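You operate a simulated robot arm through the tools that you are given. There is no shell and no other tool. Be economical: measure what you need, move in short steps, check, and stop when the job is done.

You are at the controls of a simulated robot arm. One attempt, no reset.

JOB
Take the felt tin and put it on top of the steel plate with the teal grip.

The check looks at the end state, three seconds after you hand in, the way a careful person would. Anything else that was tipped, shoved, dropped, spilled or broken makes it a failure.

ROBOT AND FRAMES
A 7-joint arm with a two-finger parallel gripper, fixed in place. Base frame: the origin is at the foot of the arm, x ahead of it, y to its left, z up. Readings come in m, degrees, newtons and seconds.
With the tool pointing down near the work surface it reaches from about 0.24 to 0.68 m from the base axis. Its first joint turns from -66.0 to 66.0 degrees. Payload 2.4 kg.
The tool frame sits at the grasp point between the pads (the TCP): z along the fingers, y along the line on which they close. The tips reach 0.03 m beyond it. The gripper opens to 0.094 m. The fingers are 0.028 m wide and 0.01 m thick; the gripper's body (0.05 by 0.096 m) begins 0.055 m behind the TCP.
Orientation is told as [roll, pitch, yaw] about the base's x, y, z axes, in that order, counted from this pose: with the fingers straight down and closing along the base's y, the tool's x points along the base's -x, its y along +y and its z along -z.

CONTROLS
- The arm moves only by the tool play_rows. Its argument "rows" is a list of rows, each a list of 5 numbers: the shift along the tool's x, y, z in m, then the turn about the tool's z in degrees, then the finger opening in m, from 0 to 0.094. In form: [[tx, ty, tz, twist, claw], ...]. A call has 1 to 8 rows; each row shifts and turns the commanded pose from where the row before left it, along the tool's axes as they then stand. Each row takes 0.2 s and may step no farther than 0.05 m and 8.6 degrees from the row before; otherwise, or with a gripper value out of range, the whole call is refused. Where a pose cannot be reached the arm comes as near as it can. A force on the tool above 40 N (or 10 N above the force at the start of the call, whichever is more), or a blocked arm, ends the call early, and 0.2 s more pass. The fingers move at their own pace (about 0.153 m/s each) and stop on an object; they squeeze with about 27 N. The grip force told is the motor's: it shows also when the fingers shut on nothing. Time passes only in rows, and 0.2 s behind the last, so rows that do not move let the fingers close. It gives the time, the measured TCP pose, the force on the tool (base axes), the opening and the grip force at its end, in the units of the frame above (readings bear some noise).
- Cameras (640 x 400 px; columns grow to the right, rows downward): "scene" is fixed at [0.0506, 0.4858, 1.445]; the picture's right is [-0.60, -0.80, 0.00], its down [-0.45, 0.34, -0.82] and it looks along [0.66, -0.49, -0.57] (base axes); focal length 326 px, centre (320, 200). "wrist" rides on the gripper at [-0.037, 0, -0.058] in the tool frame; the picture's right is [0.00, -1.00, 0.00], its down [0.97, 0.00, -0.24] and it looks along [0.24, 0.00, 0.97] (tool axes); focal length 218 px, centre (320, 200).
- snapshot(camera): a new picture of that camera. It takes no simulated time.
- pixel_to_xyz(camera, pixels): there is no depth. For up to 12 entries [column, row, z] of the newest picture of that camera ("zoom" is the newest enlarged one), the place [x, y] in the base frame at which the ray of that pixel passes the height z, good to about 0.002 m. It takes no simulated time.
- zoom(camera, box): a new picture of the part [left, top, right, bottom] of that camera's present view, enlarged. It takes no simulated time.
- job_done(): hands the job in; it is judged then, once.

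Keep the steps short. Do not move on a guess: measure, check each grasp and each placing, and mend mistakes. In all there are 60 turns and 22 pictures (those below and enlarged ones count). Leave the gripper open and the arm clear of the work at the hand-in unless told otherwise, and finish with a single line.

The tools are called as a command line: name --pt "numbers of a row" for each row, then --argument value for the rest, lists and objects as JSON in quotes. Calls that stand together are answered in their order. play_rows: Moves the arm, as the interface text tells. Its arguments: {"type":"object","properties":{"rows":{"type":"array"}},"required":["rows"]} The other tools are called the same way: snapshot (camera) takes a picture; pixel_to_xyz (camera, pixels) gives the place at which the rays of pixels pass given heights; zoom (camera, box) takes an enlarged picture of a part of a camera's view; job_done () hands the job in.

At the start:

```text
clock: 0.0
tcp_pos: [0.3282, 0.0509, 1.1437]
ee_rot: [0.0, 0.0, 0.1]
ft_force: [0.2, 0.6, 0.0]
grip_width: 0.0939
finger_force: 0.0
```

scene: 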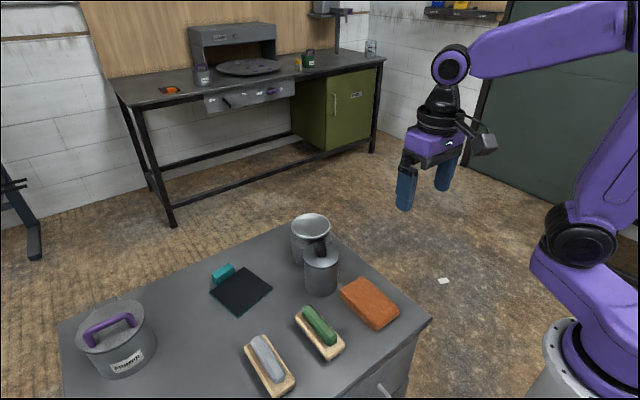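
wrist: 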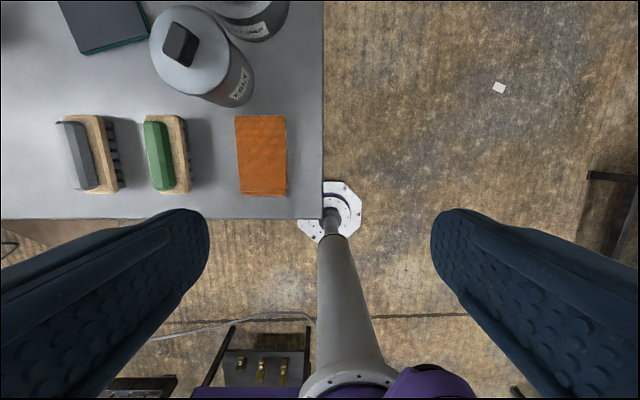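

I see two tins (one with a black knob near 320,270, one behind it), a pot, and the dark plate with a teal grip. I'll zoom in to read the labels.

zoom --camera "scene" --box '[200, 200, 400, 325]'

zoom --camera "wrist" --box '[40, 0, 340, 188]'

zoom --camera "scene" --box '[60, 275, 220, 375]'

```text
3.20 times, centred on (300, 262) of scene
```

zoom: 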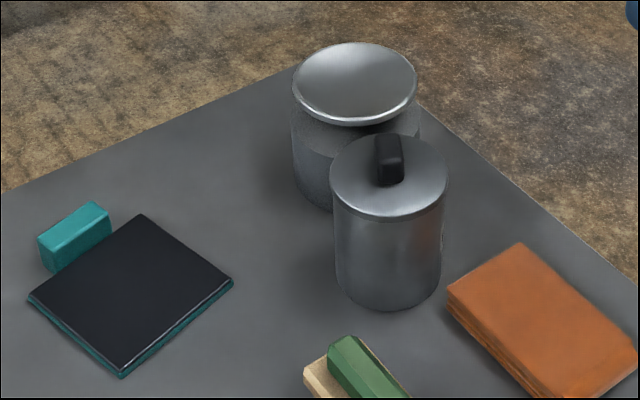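

```text
2.13 times, centred on (190, 94) of wrist
```

zoom: 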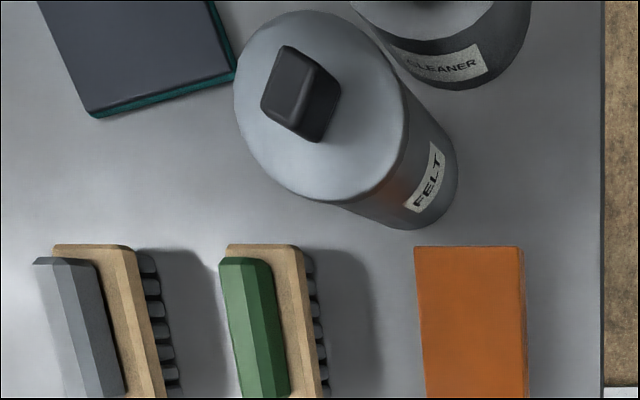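

```text
4.00 times, centred on (140, 325) of scene
```

zoom: 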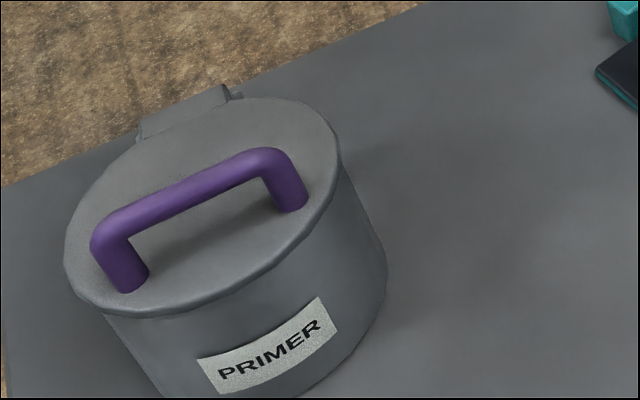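

The knobbed tin reads FELT. Now I'll measure its lid and base in both views, at several heights, plus the plate's corners.

pixel_to_xyz --camera "scene" --pixels '[[321.2, 295.1, 0.86], [303.1, 255.1, 0.96], [339.7, 255.8, 0.96], [321.2, 241, 0.96], [321.2, 268.3, 0.96], [321.2, 241, 0.98], [321.2, 268.3, 0.98], [245, 267, 0.87], [272.5, 288, 0.87], [238, 315, 0.87], [209.5, 293, 0.87], [223, 276, 0.86]]'

pixel_to_xyz --camera "wrist" --pixels '[[150.3, 49.3, 0.96], [231.5, 49.3, 0.96], [188, 5.6, 0.96], [192.6, 95.3, 0.96], [150.3, 49.3, 0.98], [231.5, 49.3, 0.98], [188, 5.6, 0.98], [192.6, 95.3, 0.98], [84, 55, 0.87], [150, 35, 0.87], [323, 218, 0.86], [323, 5, 0.86]]'

```text
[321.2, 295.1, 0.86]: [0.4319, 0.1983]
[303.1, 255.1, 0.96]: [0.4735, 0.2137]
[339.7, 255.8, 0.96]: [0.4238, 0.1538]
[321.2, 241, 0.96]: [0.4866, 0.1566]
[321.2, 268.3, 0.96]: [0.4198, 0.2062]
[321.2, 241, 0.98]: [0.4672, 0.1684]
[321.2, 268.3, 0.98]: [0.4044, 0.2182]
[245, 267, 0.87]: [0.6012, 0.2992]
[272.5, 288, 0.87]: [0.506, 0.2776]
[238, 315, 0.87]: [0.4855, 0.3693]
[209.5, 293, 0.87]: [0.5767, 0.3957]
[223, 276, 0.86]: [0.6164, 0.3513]
```

```text
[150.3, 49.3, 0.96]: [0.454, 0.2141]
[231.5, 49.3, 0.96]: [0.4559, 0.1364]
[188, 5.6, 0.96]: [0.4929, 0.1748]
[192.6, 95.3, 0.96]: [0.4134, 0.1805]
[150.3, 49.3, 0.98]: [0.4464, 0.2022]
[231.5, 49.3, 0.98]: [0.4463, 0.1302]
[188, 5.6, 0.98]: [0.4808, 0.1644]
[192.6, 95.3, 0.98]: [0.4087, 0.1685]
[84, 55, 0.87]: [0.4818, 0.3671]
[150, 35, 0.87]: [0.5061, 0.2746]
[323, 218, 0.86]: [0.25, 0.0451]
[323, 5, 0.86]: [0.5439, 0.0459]
```

Lid matches both views at about z=0.955, centre (0.456,0.179), diameter 0.08. Next: knob height (scene 321,244 / wrist 176,35) and where the CLEANER tin's rim is (scene 291–330, 213–238).

pixel_to_xyz --camera "scene" --pixels '[[321.2, 244.2, 0.97], [321.2, 244.2, 0.99], [291.3, 226, 0.93], [330.3, 227.6, 0.93], [310.9, 213, 0.93], [310.9, 238, 0.93], [291.3, 226, 0.96], [330.3, 227.6, 0.96], [310.9, 213, 0.96], [310.9, 238, 0.96], [301, 263, 0.86]]'

pixel_to_xyz --camera "wrist" --pixels '[[175, 36, 0.97], [175, 36, 0.99], [204, 2, 0.94], [286, 8, 0.94], [260, 41, 0.86], [230, 104, 0.86], [253, 80, 0.86]]'

```text
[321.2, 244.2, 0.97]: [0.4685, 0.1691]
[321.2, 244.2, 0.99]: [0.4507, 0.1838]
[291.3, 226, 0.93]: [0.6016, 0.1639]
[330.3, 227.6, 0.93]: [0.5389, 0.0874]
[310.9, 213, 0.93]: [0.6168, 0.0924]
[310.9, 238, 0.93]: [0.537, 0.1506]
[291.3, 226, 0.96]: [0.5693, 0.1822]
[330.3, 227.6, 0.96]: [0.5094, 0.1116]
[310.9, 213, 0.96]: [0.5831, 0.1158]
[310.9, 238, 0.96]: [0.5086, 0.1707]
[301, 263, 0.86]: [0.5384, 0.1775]
```

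```text
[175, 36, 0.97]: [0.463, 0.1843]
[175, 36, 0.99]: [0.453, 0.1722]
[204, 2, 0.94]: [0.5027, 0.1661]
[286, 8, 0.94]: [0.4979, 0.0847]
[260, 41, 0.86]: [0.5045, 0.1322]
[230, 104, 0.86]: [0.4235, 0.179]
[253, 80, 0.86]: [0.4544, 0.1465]
```

Knob top is about z=0.982, and CLEANER is about 1.8 cm off the felt tin. I'll move to above the tin at a safe height (z≈1.07) and look closely.

play_rows --pt "-0.0256 0.0256 0.015 0 0.094" --pt "-0.0256 0.0256 0.015 0 0.094" --pt "-0.0256 0.0256 0.015 0 0.094" --pt "-0.0256 0.0256 0.015 0 0.094" --pt "-0.0256 0.0256 0.014 0 0.094" --pt "0 0 0 0 0.094"

snapshot --camera "wrist"

zoom --camera "scene" --box '[240, 190, 400, 290]'

```text
clock: 1.4
tcp_pos: [0.4545, 0.1795, 1.07]
ee_rot: [0.0, 0.1, 0.0]
ft_force: [0.4, -1.1, 0.6]
grip_width: 0.0943
finger_force: 0.0
```

```text
16 pictures are left
```

wrist: 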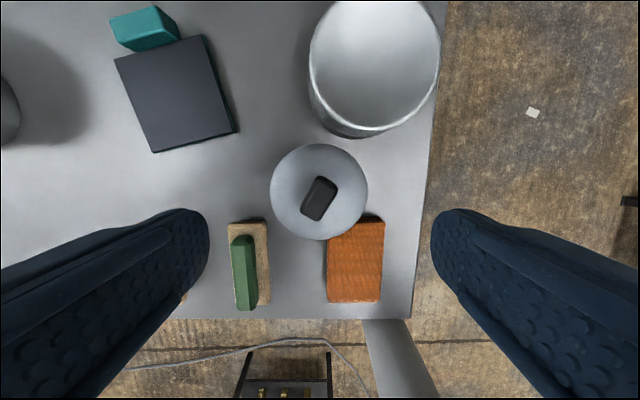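

```text
4.00 times, centred on (320, 240) of scene
```

zoom: 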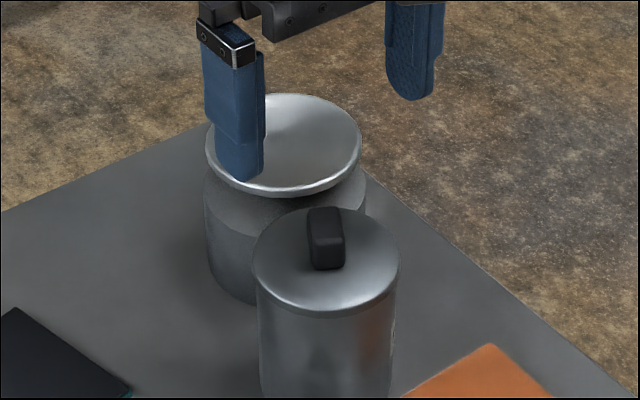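

The tin and knob are below the gripper. I'll measure knob corners at z=0.98, lid edges at 0.955 and cleaner rim in this wrist picture.

zoom --camera "wrist" --box '[240, 120, 400, 220]'

pixel_to_xyz --camera "wrist" --pixels '[[270, 191, 0.955], [368, 191, 0.955], [319, 143, 0.955], [319, 240, 0.955], [309, 65, 0.95], [441, 65, 0.95], [375, 131, 0.95], [114, 60, 0.87], [203, 35, 0.87], [237, 131, 0.87], [152, 153, 0.87], [20, 110, 0.96]]'

```text
4.00 times, centred on (320, 170) of wrist
```

zoom: 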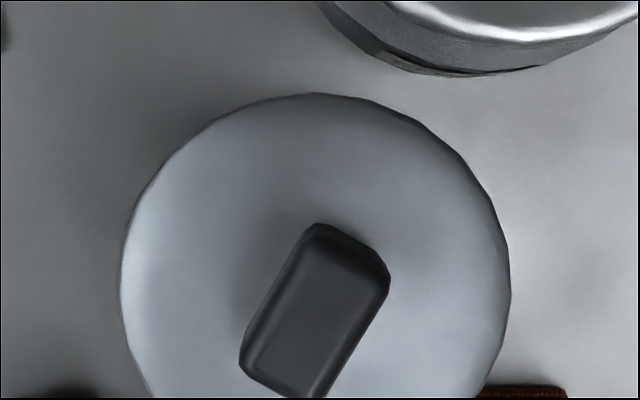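

```text
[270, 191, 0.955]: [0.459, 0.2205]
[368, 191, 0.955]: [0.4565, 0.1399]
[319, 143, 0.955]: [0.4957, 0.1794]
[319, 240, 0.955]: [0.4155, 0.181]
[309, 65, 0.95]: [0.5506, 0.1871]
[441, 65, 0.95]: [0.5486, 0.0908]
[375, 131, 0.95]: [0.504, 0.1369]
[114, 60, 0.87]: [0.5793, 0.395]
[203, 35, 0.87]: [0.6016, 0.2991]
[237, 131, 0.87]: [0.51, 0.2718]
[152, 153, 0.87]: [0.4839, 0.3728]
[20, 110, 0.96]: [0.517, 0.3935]
```

Lid centre is (0.456,0.180), knob axis turned about 29°, knob about 16 mm wide and free on both sides. I'll twist +29° with the opening at 0.05, and come down to z≈1.01.

play_rows --pt "-0.001 0.0005 0 7.25 0.05" --pt "0 0 0 7.25 0.05" --pt "0 0 0 7.25 0.05" --pt "0 0 0 7.25 0.05" --pt "0 0 0.03 0 0.05" --pt "0 0 0.03 0 0.05" --pt "0 0 0 0 0.05"

snapshot --camera "wrist"

```text
clock: 3.0
tcp_pos: [0.4552, 0.1792, 1.0095]
ee_rot: [-0.1, 0.0, -29.1]
ft_force: [0.2, -0.1, -0.5]
grip_width: 0.05
finger_force: 0.1
```

```text
13 pictures are left
```

wrist: 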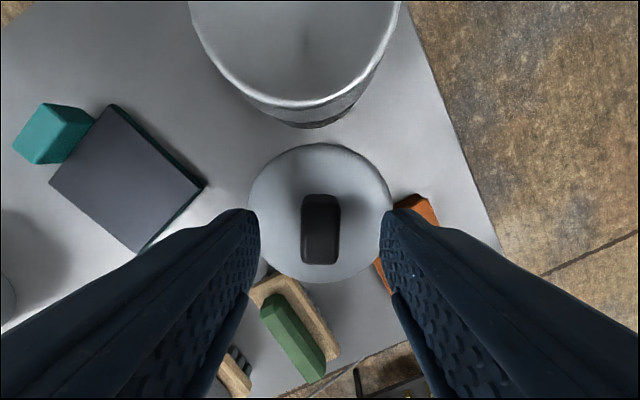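

Knob is upright in the picture and centred at column 320 between the fingers. I'll descend 2 cm to z≈0.99 and close.

play_rows --pt "0 0 0.01 0 0.05" --pt "0 0 0.01 0 0.05" --pt "0 0 0 0 0.03" --pt "0 0 0 0 0.0" --pt "0 0 0 0 0.0" --pt "0 0 0 0 0.0"

```text
clock: 4.4
tcp_pos: [0.4556, 0.1793, 0.99]
ee_rot: [0.0, 0.1, -29.0]
ft_force: [-0.1, -0.5, 0.1]
grip_width: 0.0169
finger_force: 26.6
```

The fingers stopped on the knob at 16.9 mm. I'll lift 2 cm and check whether the whole tin comes or only the lid.

play_rows --pt "0 0 -0.005 0 0" --pt "0 0 -0.005 0 0" --pt "0 0 -0.01 0 0" --pt "0 0 0 0 0"

zoom --camera "scene" --box '[240, 210, 400, 310]'

```text
clock: 5.4
tcp_pos: [0.4567, 0.1792, 1.0106]
ee_rot: [0.0, -0.1, -29.0]
ft_force: [1.1, -1.3, 5.5]
grip_width: 0.0
finger_force: 27.3
```

```text
4.00 times, centred on (320, 260) of scene
```

zoom: 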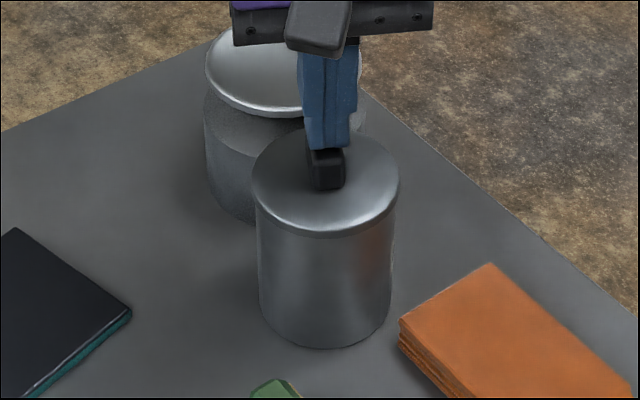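

The fingers slipped off the knob (opening 0.0); the tin is still standing. I'll grip the body instead, from above around the lid. First I rise 5 cm, open wide and look again.

play_rows --pt "0 0 -0.025 0 0" --pt "0 0 -0.025 0 0.04" --pt "0 0 0 0 0.094" --pt "0 0 0 0 0.094" --pt "0 0 0 0 0.094"

snapshot --camera "wrist"

snapshot --camera "scene"

```text
clock: 6.6
tcp_pos: [0.4563, 0.1796, 1.0597]
ee_rot: [0.1, 0.0, -29.0]
ft_force: [0.7, 0.4, -0.5]
grip_width: 0.0941
finger_force: 0.1
```

```text
11 pictures are left
```

wrist: 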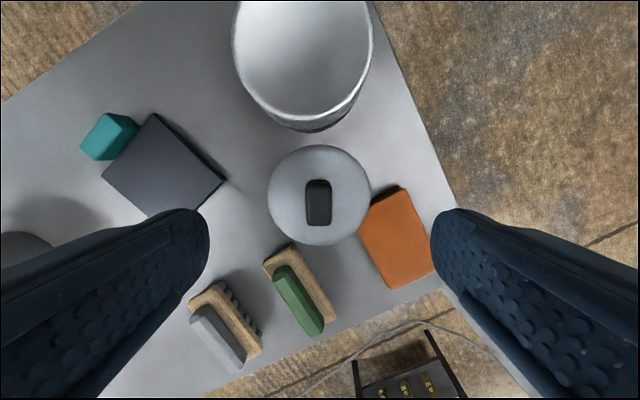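

```text
10 pictures are left
```

scene: 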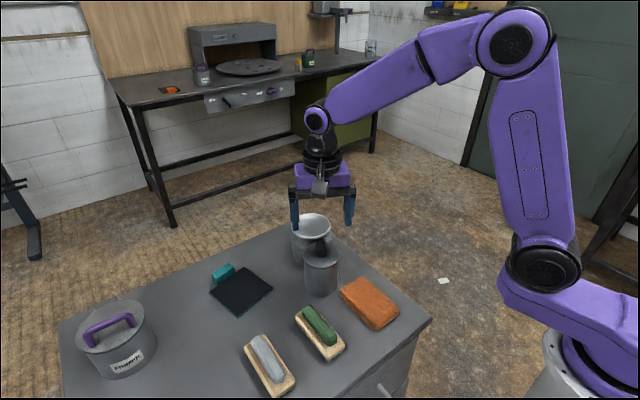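

Tin has not moved. I'll re-measure the lid (wrist 267–371, 144–246) and check the orange block's height at its near corner (wrist 398,188; scene 357,278).

pixel_to_xyz --camera "wrist" --pixels '[[267.5, 195, 0.955], [371, 195, 0.955], [319, 144, 0.955], [319, 246, 0.955], [398, 186, 0.88], [398, 186, 0.9], [360, 216, 0.88], [360, 216, 0.9], [290, 244, 0.88]]'

pixel_to_xyz --camera "scene" --pixels '[[362, 276, 0.88], [362, 276, 0.9], [341, 289, 0.88], [341, 289, 0.9], [131, 300, 0.97], [152, 330, 0.96]]'

```text
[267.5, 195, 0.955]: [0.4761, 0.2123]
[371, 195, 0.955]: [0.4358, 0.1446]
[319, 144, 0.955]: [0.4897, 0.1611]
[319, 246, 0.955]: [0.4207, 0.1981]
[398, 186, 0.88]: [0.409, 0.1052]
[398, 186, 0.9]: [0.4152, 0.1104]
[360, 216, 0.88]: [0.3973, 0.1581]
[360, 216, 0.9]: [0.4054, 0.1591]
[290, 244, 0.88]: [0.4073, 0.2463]
```

```text
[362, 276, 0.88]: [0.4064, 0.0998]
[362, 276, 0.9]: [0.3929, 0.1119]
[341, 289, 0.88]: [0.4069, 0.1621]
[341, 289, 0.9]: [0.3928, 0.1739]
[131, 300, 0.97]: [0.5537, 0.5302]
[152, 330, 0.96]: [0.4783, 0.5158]
```

Orange block's top is 0.882, below the tips' 0.907, so there's room. The lid is centred under the TCP. I'll come down to z≈0.937, open.

play_rows --pt "0 0 0.03 0 0.094" --pt "0 0 0.03 0 0.094" --pt "0 0 0.025 0 0.094" --pt "0 0 0.02 0 0.094" --pt "0 0 0.01 0 0.094" --pt "0 0 0.007 0 0.094" --pt "0 0 0 0 0.094"

snapshot --camera "wrist"

```text
clock: 8.2
tcp_pos: [0.4565, 0.1793, 0.937]
ee_rot: [-0.1, 0.0, -29.0]
ft_force: [0.3, 0.3, 0.1]
grip_width: 0.0939
finger_force: 0.0
```

```text
9 pictures are left
```

wrist: 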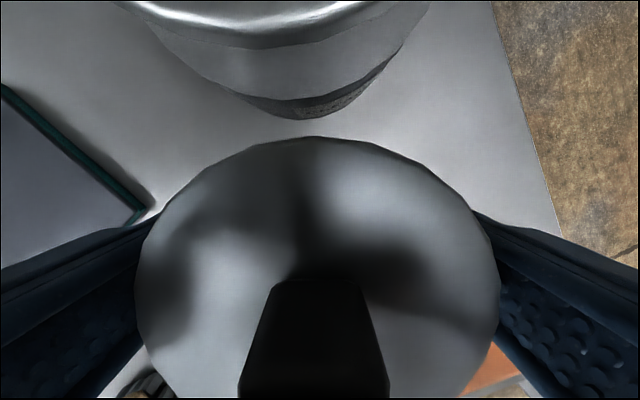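

Fingers straddle the tin without touch (force about 0). I'll close now.

play_rows --pt "0 0 0 0 0.08" --pt "0 0 0 0 0.07" --pt "0 0 0 0 0.05" --pt "0 0 0 0 0.05"

```text
clock: 9.2
tcp_pos: [0.4568, 0.1796, 0.9386]
ee_rot: [0.0, -0.1, -29.0]
ft_force: [0.4, -0.3, -1.3]
grip_width: 0.0797
finger_force: 27.4
```

Held at 79.7 mm with full force. I'll lift 1.5 cm slowly and check.

play_rows --pt "0 0 -0.003 0 0.05" --pt "0 0 -0.004 0 0.05" --pt "0 0 -0.004 0 0.05" --pt "0 0 -0.004 0 0.05" --pt "0 0 0 0 0.05"

zoom --camera "scene" --box '[240, 210, 400, 310]'

```text
clock: 10.4
tcp_pos: [0.456, 0.1783, 0.9531]
ee_rot: [0.0, 0.0, -29.0]
ft_force: [0.5, -1.0, -1.6]
grip_width: 0.0799
finger_force: 27.1
```

```text
4.00 times, centred on (320, 260) of scene
```

zoom: 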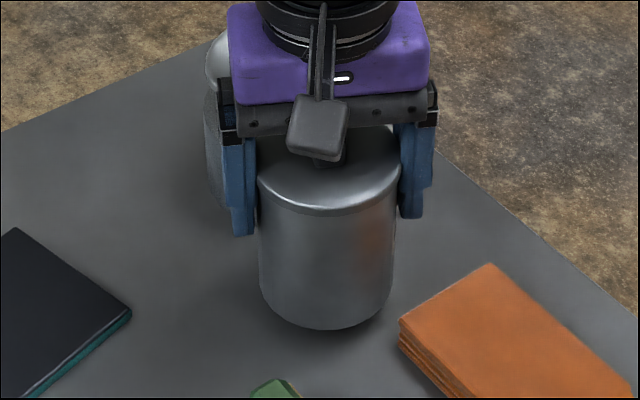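

The tin's bottom edge went from row ~349 to ~330 in the zoom, so the body comes along. I'll lift another 4 cm and confirm it isn't slipping.

play_rows --pt "0 0 -0.01 0 0.05" --pt "0 0 -0.015 0 0.05" --pt "0 0 -0.015 0 0.05" --pt "0 0 0 0 0.05"

zoom --camera "scene" --box '[200, 190, 400, 315]'

```text
clock: 11.4
tcp_pos: [0.4552, 0.1781, 0.9924]
ee_rot: [0.0, 0.0, -29.0]
ft_force: [-0.3, -0.7, -1.9]
grip_width: 0.0798
finger_force: 27.1
```

```text
3.20 times, centred on (300, 252) of scene
```

zoom: 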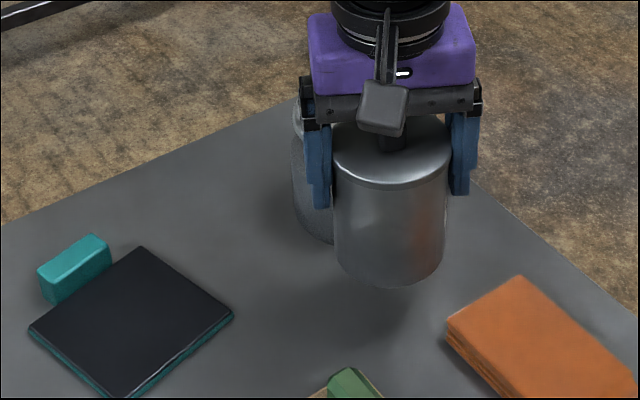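

The whole tin is held, level. Plate centre is about (0.542,0.334). I'll lift 2 cm more and carry it along tool y (0.179 m) in gentle steps.

play_rows --pt "0 0.005 -0.02 0 0.05" --pt "0 0.025 0 0 0.05" --pt "0 0.035 0 0 0.05" --pt "0 0.035 0 0 0.05" --pt "0 0.035 0 0 0.05" --pt "0 0.03 0 0 0.05" --pt "-0.0005 0.0136 0 0 0.05" --pt "0 0 0 0 0.05"

zoom --camera "scene" --box '[140, 190, 340, 315]'

snapshot --camera "wrist"

```text
clock: 13.2
tcp_pos: [0.5427, 0.3353, 1.0132]
ee_rot: [0.0, 0.0, -29.0]
ft_force: [0.4, -0.7, -0.4]
grip_width: 0.0797
finger_force: 27.2
```

```text
3.20 times, centred on (240, 252) of scene
```

zoom: 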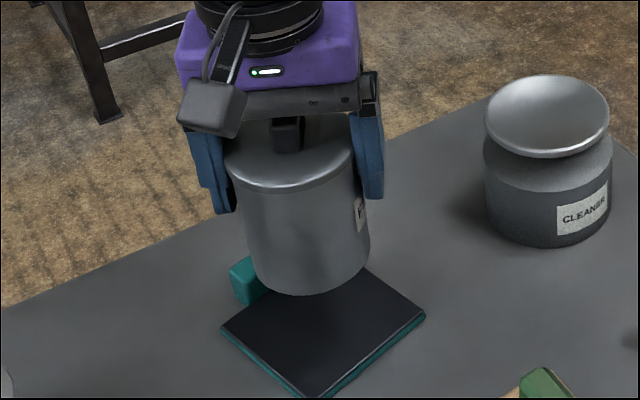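

```text
5 pictures are left
```

wrist: 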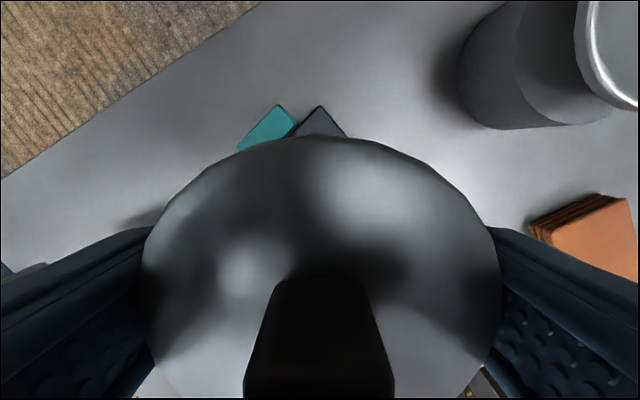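

Tin hangs over the plate, centred within about 1 mm. Bottom should be at z≈0.935, so contact is expected at TCP z≈0.948. I'll go down to 0.957.

play_rows --pt "0 0 0.015 0 0.05" --pt "0 0 0.02 0 0.05" --pt "0 0 0.015 0 0.05" --pt "0 0 0.006 0 0.05" --pt "0 0 0 0 0.05"

zoom --camera "scene" --box '[180, 230, 308, 310]'

```text
clock: 14.4
tcp_pos: [0.544, 0.3351, 0.9564]
ee_rot: [0.1, 0.0, -29.1]
ft_force: [1.3, 0.8, -1.0]
grip_width: 0.0799
finger_force: 27.1
```

```text
5.00 times, centred on (244, 270) of scene
```

zoom: 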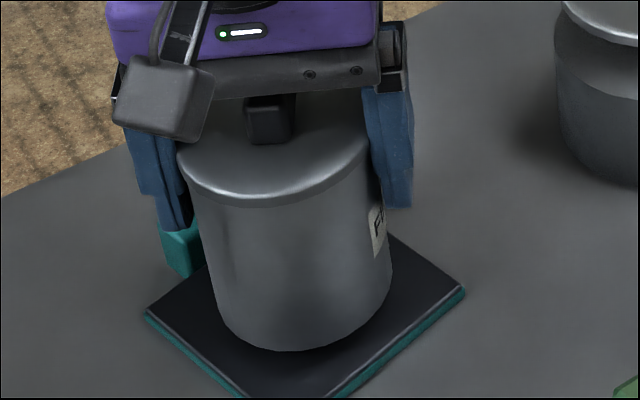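

Bottom is just above the plate and inside its edges. I'll go down in 1.5–2 mm steps watching the force.

play_rows --pt "0 0 0.002 0 0.05" --pt "0 0 0.002 0 0.05" --pt "0 0 0.0015 0 0.05" --pt "0 0 0 0 0.05"

```text
clock: 15.4
tcp_pos: [0.5435, 0.3343, 0.9522]
ee_rot: [0.0, 0.0, -28.9]
ft_force: [0.2, 0.5, -1.5]
grip_width: 0.0799
finger_force: 26.5
```

No contact yet (force −1.5 N is the tin's weight). Continuing in 1 mm steps.

play_rows --pt "0 0 0.001 0 0.05" --pt "0 0 0.001 0 0.05" --pt "0 0 0.001 0 0.05" --pt "0 0 0 0 0.05"

```text
clock: 16.4
tcp_pos: [0.5426, 0.334, 0.9489]
ee_rot: [0.1, 0.0, -29.0]
ft_force: [0.6, -0.1, -0.8]
grip_width: 0.0801
finger_force: 26.9
```

play_rows --pt "0 0 0.001 0 0.05" --pt "0 0 0.001 0 0.05" --pt "0 0 0 0 0.05"

```text
clock: 17.2
tcp_pos: [0.5433, 0.3353, 0.9488]
ee_rot: [0.1, -0.1, -29.0]
ft_force: [-1.3, -0.9, 14.2]
grip_width: 0.0798
finger_force: 26.9
```

Contact: force +14 N at z≈0.949. I'll ease up 1 mm to take off the press, then open.

play_rows --pt "0 0 -0.001 0 0.05" --pt "0 0 0 0 0.078" --pt "0 0 0 0 0.084" --pt "0 0 0 0 0.09" --pt "0 0 0 0 0.094" --pt "0 0 0 0 0.094"

```text
clock: 18.6
tcp_pos: [0.5421, 0.3347, 0.9487]
ee_rot: [0.1, 0.0, -29.1]
ft_force: [-0.2, -1.1, -0.8]
grip_width: 0.094
finger_force: 0.1
```

Open at 0.094, no force. I'll rise straight up 14 cm, slowly at first.

play_rows --pt "0 0 -0.01 0 0.094" --pt "0 0 -0.015 0 0.094" --pt "0 0 -0.025 0 0.094" --pt "0 0 -0.03 0 0.094" --pt "0 0 -0.03 0 0.094" --pt "0 0 -0.03 0 0.094" --pt "0 0 0 0 0.094"

snapshot --camera "scene"

zoom --camera "scene" --box '[180, 230, 308, 310]'

```text
clock: 20.2
tcp_pos: [0.5426, 0.3335, 1.0874]
ee_rot: [0.1, -0.1, -29.0]
ft_force: [-0.6, 0.4, -0.1]
grip_width: 0.0941
finger_force: 0.1
```

```text
3 pictures are left
```

scene: 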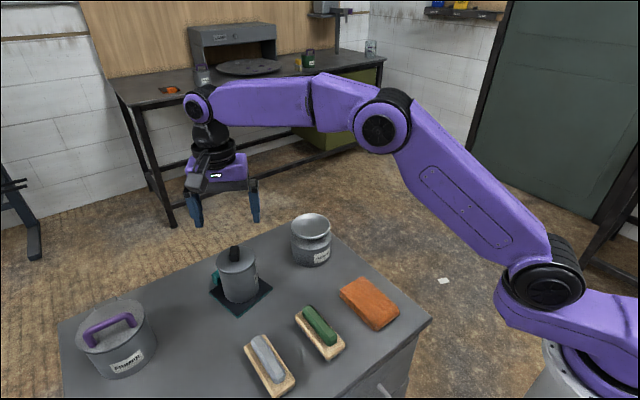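

```text
5.00 times, centred on (244, 270) of scene
```

zoom: 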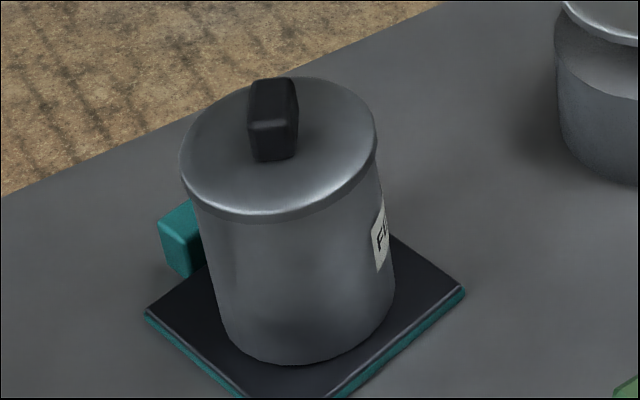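

The tin stands upright, fully inside the plate's edges, and everything else is where it was. I'll rise a bit more for clearance.

play_rows --pt "0 0 -0.03 0 0.094" --pt "0 -0.02 -0.03 0 0.094" --pt "0 -0.04 0 0 0.094" --pt "0 -0.04 0 0 0.094" --pt "0 0 0 0 0.094"

snapshot --camera "scene"

```text
clock: 21.4
tcp_pos: [0.4931, 0.2469, 1.1468]
ee_rot: [0.1, 0.0, -29.0]
ft_force: [-0.1, 0.7, -0.4]
grip_width: 0.094
finger_force: 0.1
```

```text
1 pictures are left
```

scene: 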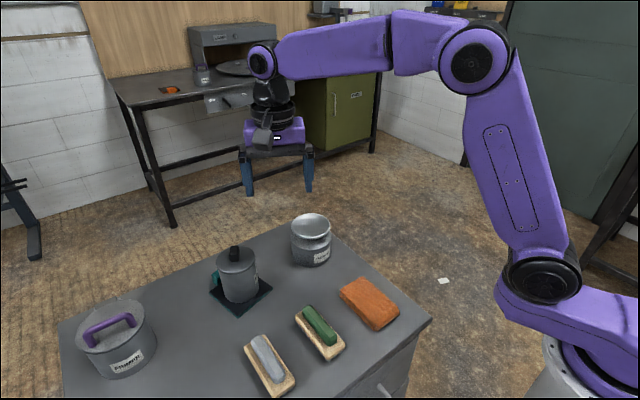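

All is steady, the gripper is open and clear; handing in.

job_done

```text
The job is handed in.
```

The felt tin is standing upright on the steel plate with the teal grip; my first grip on its knob slipped without moving the tin, nothing else was disturbed, and the gripper is open and clear.
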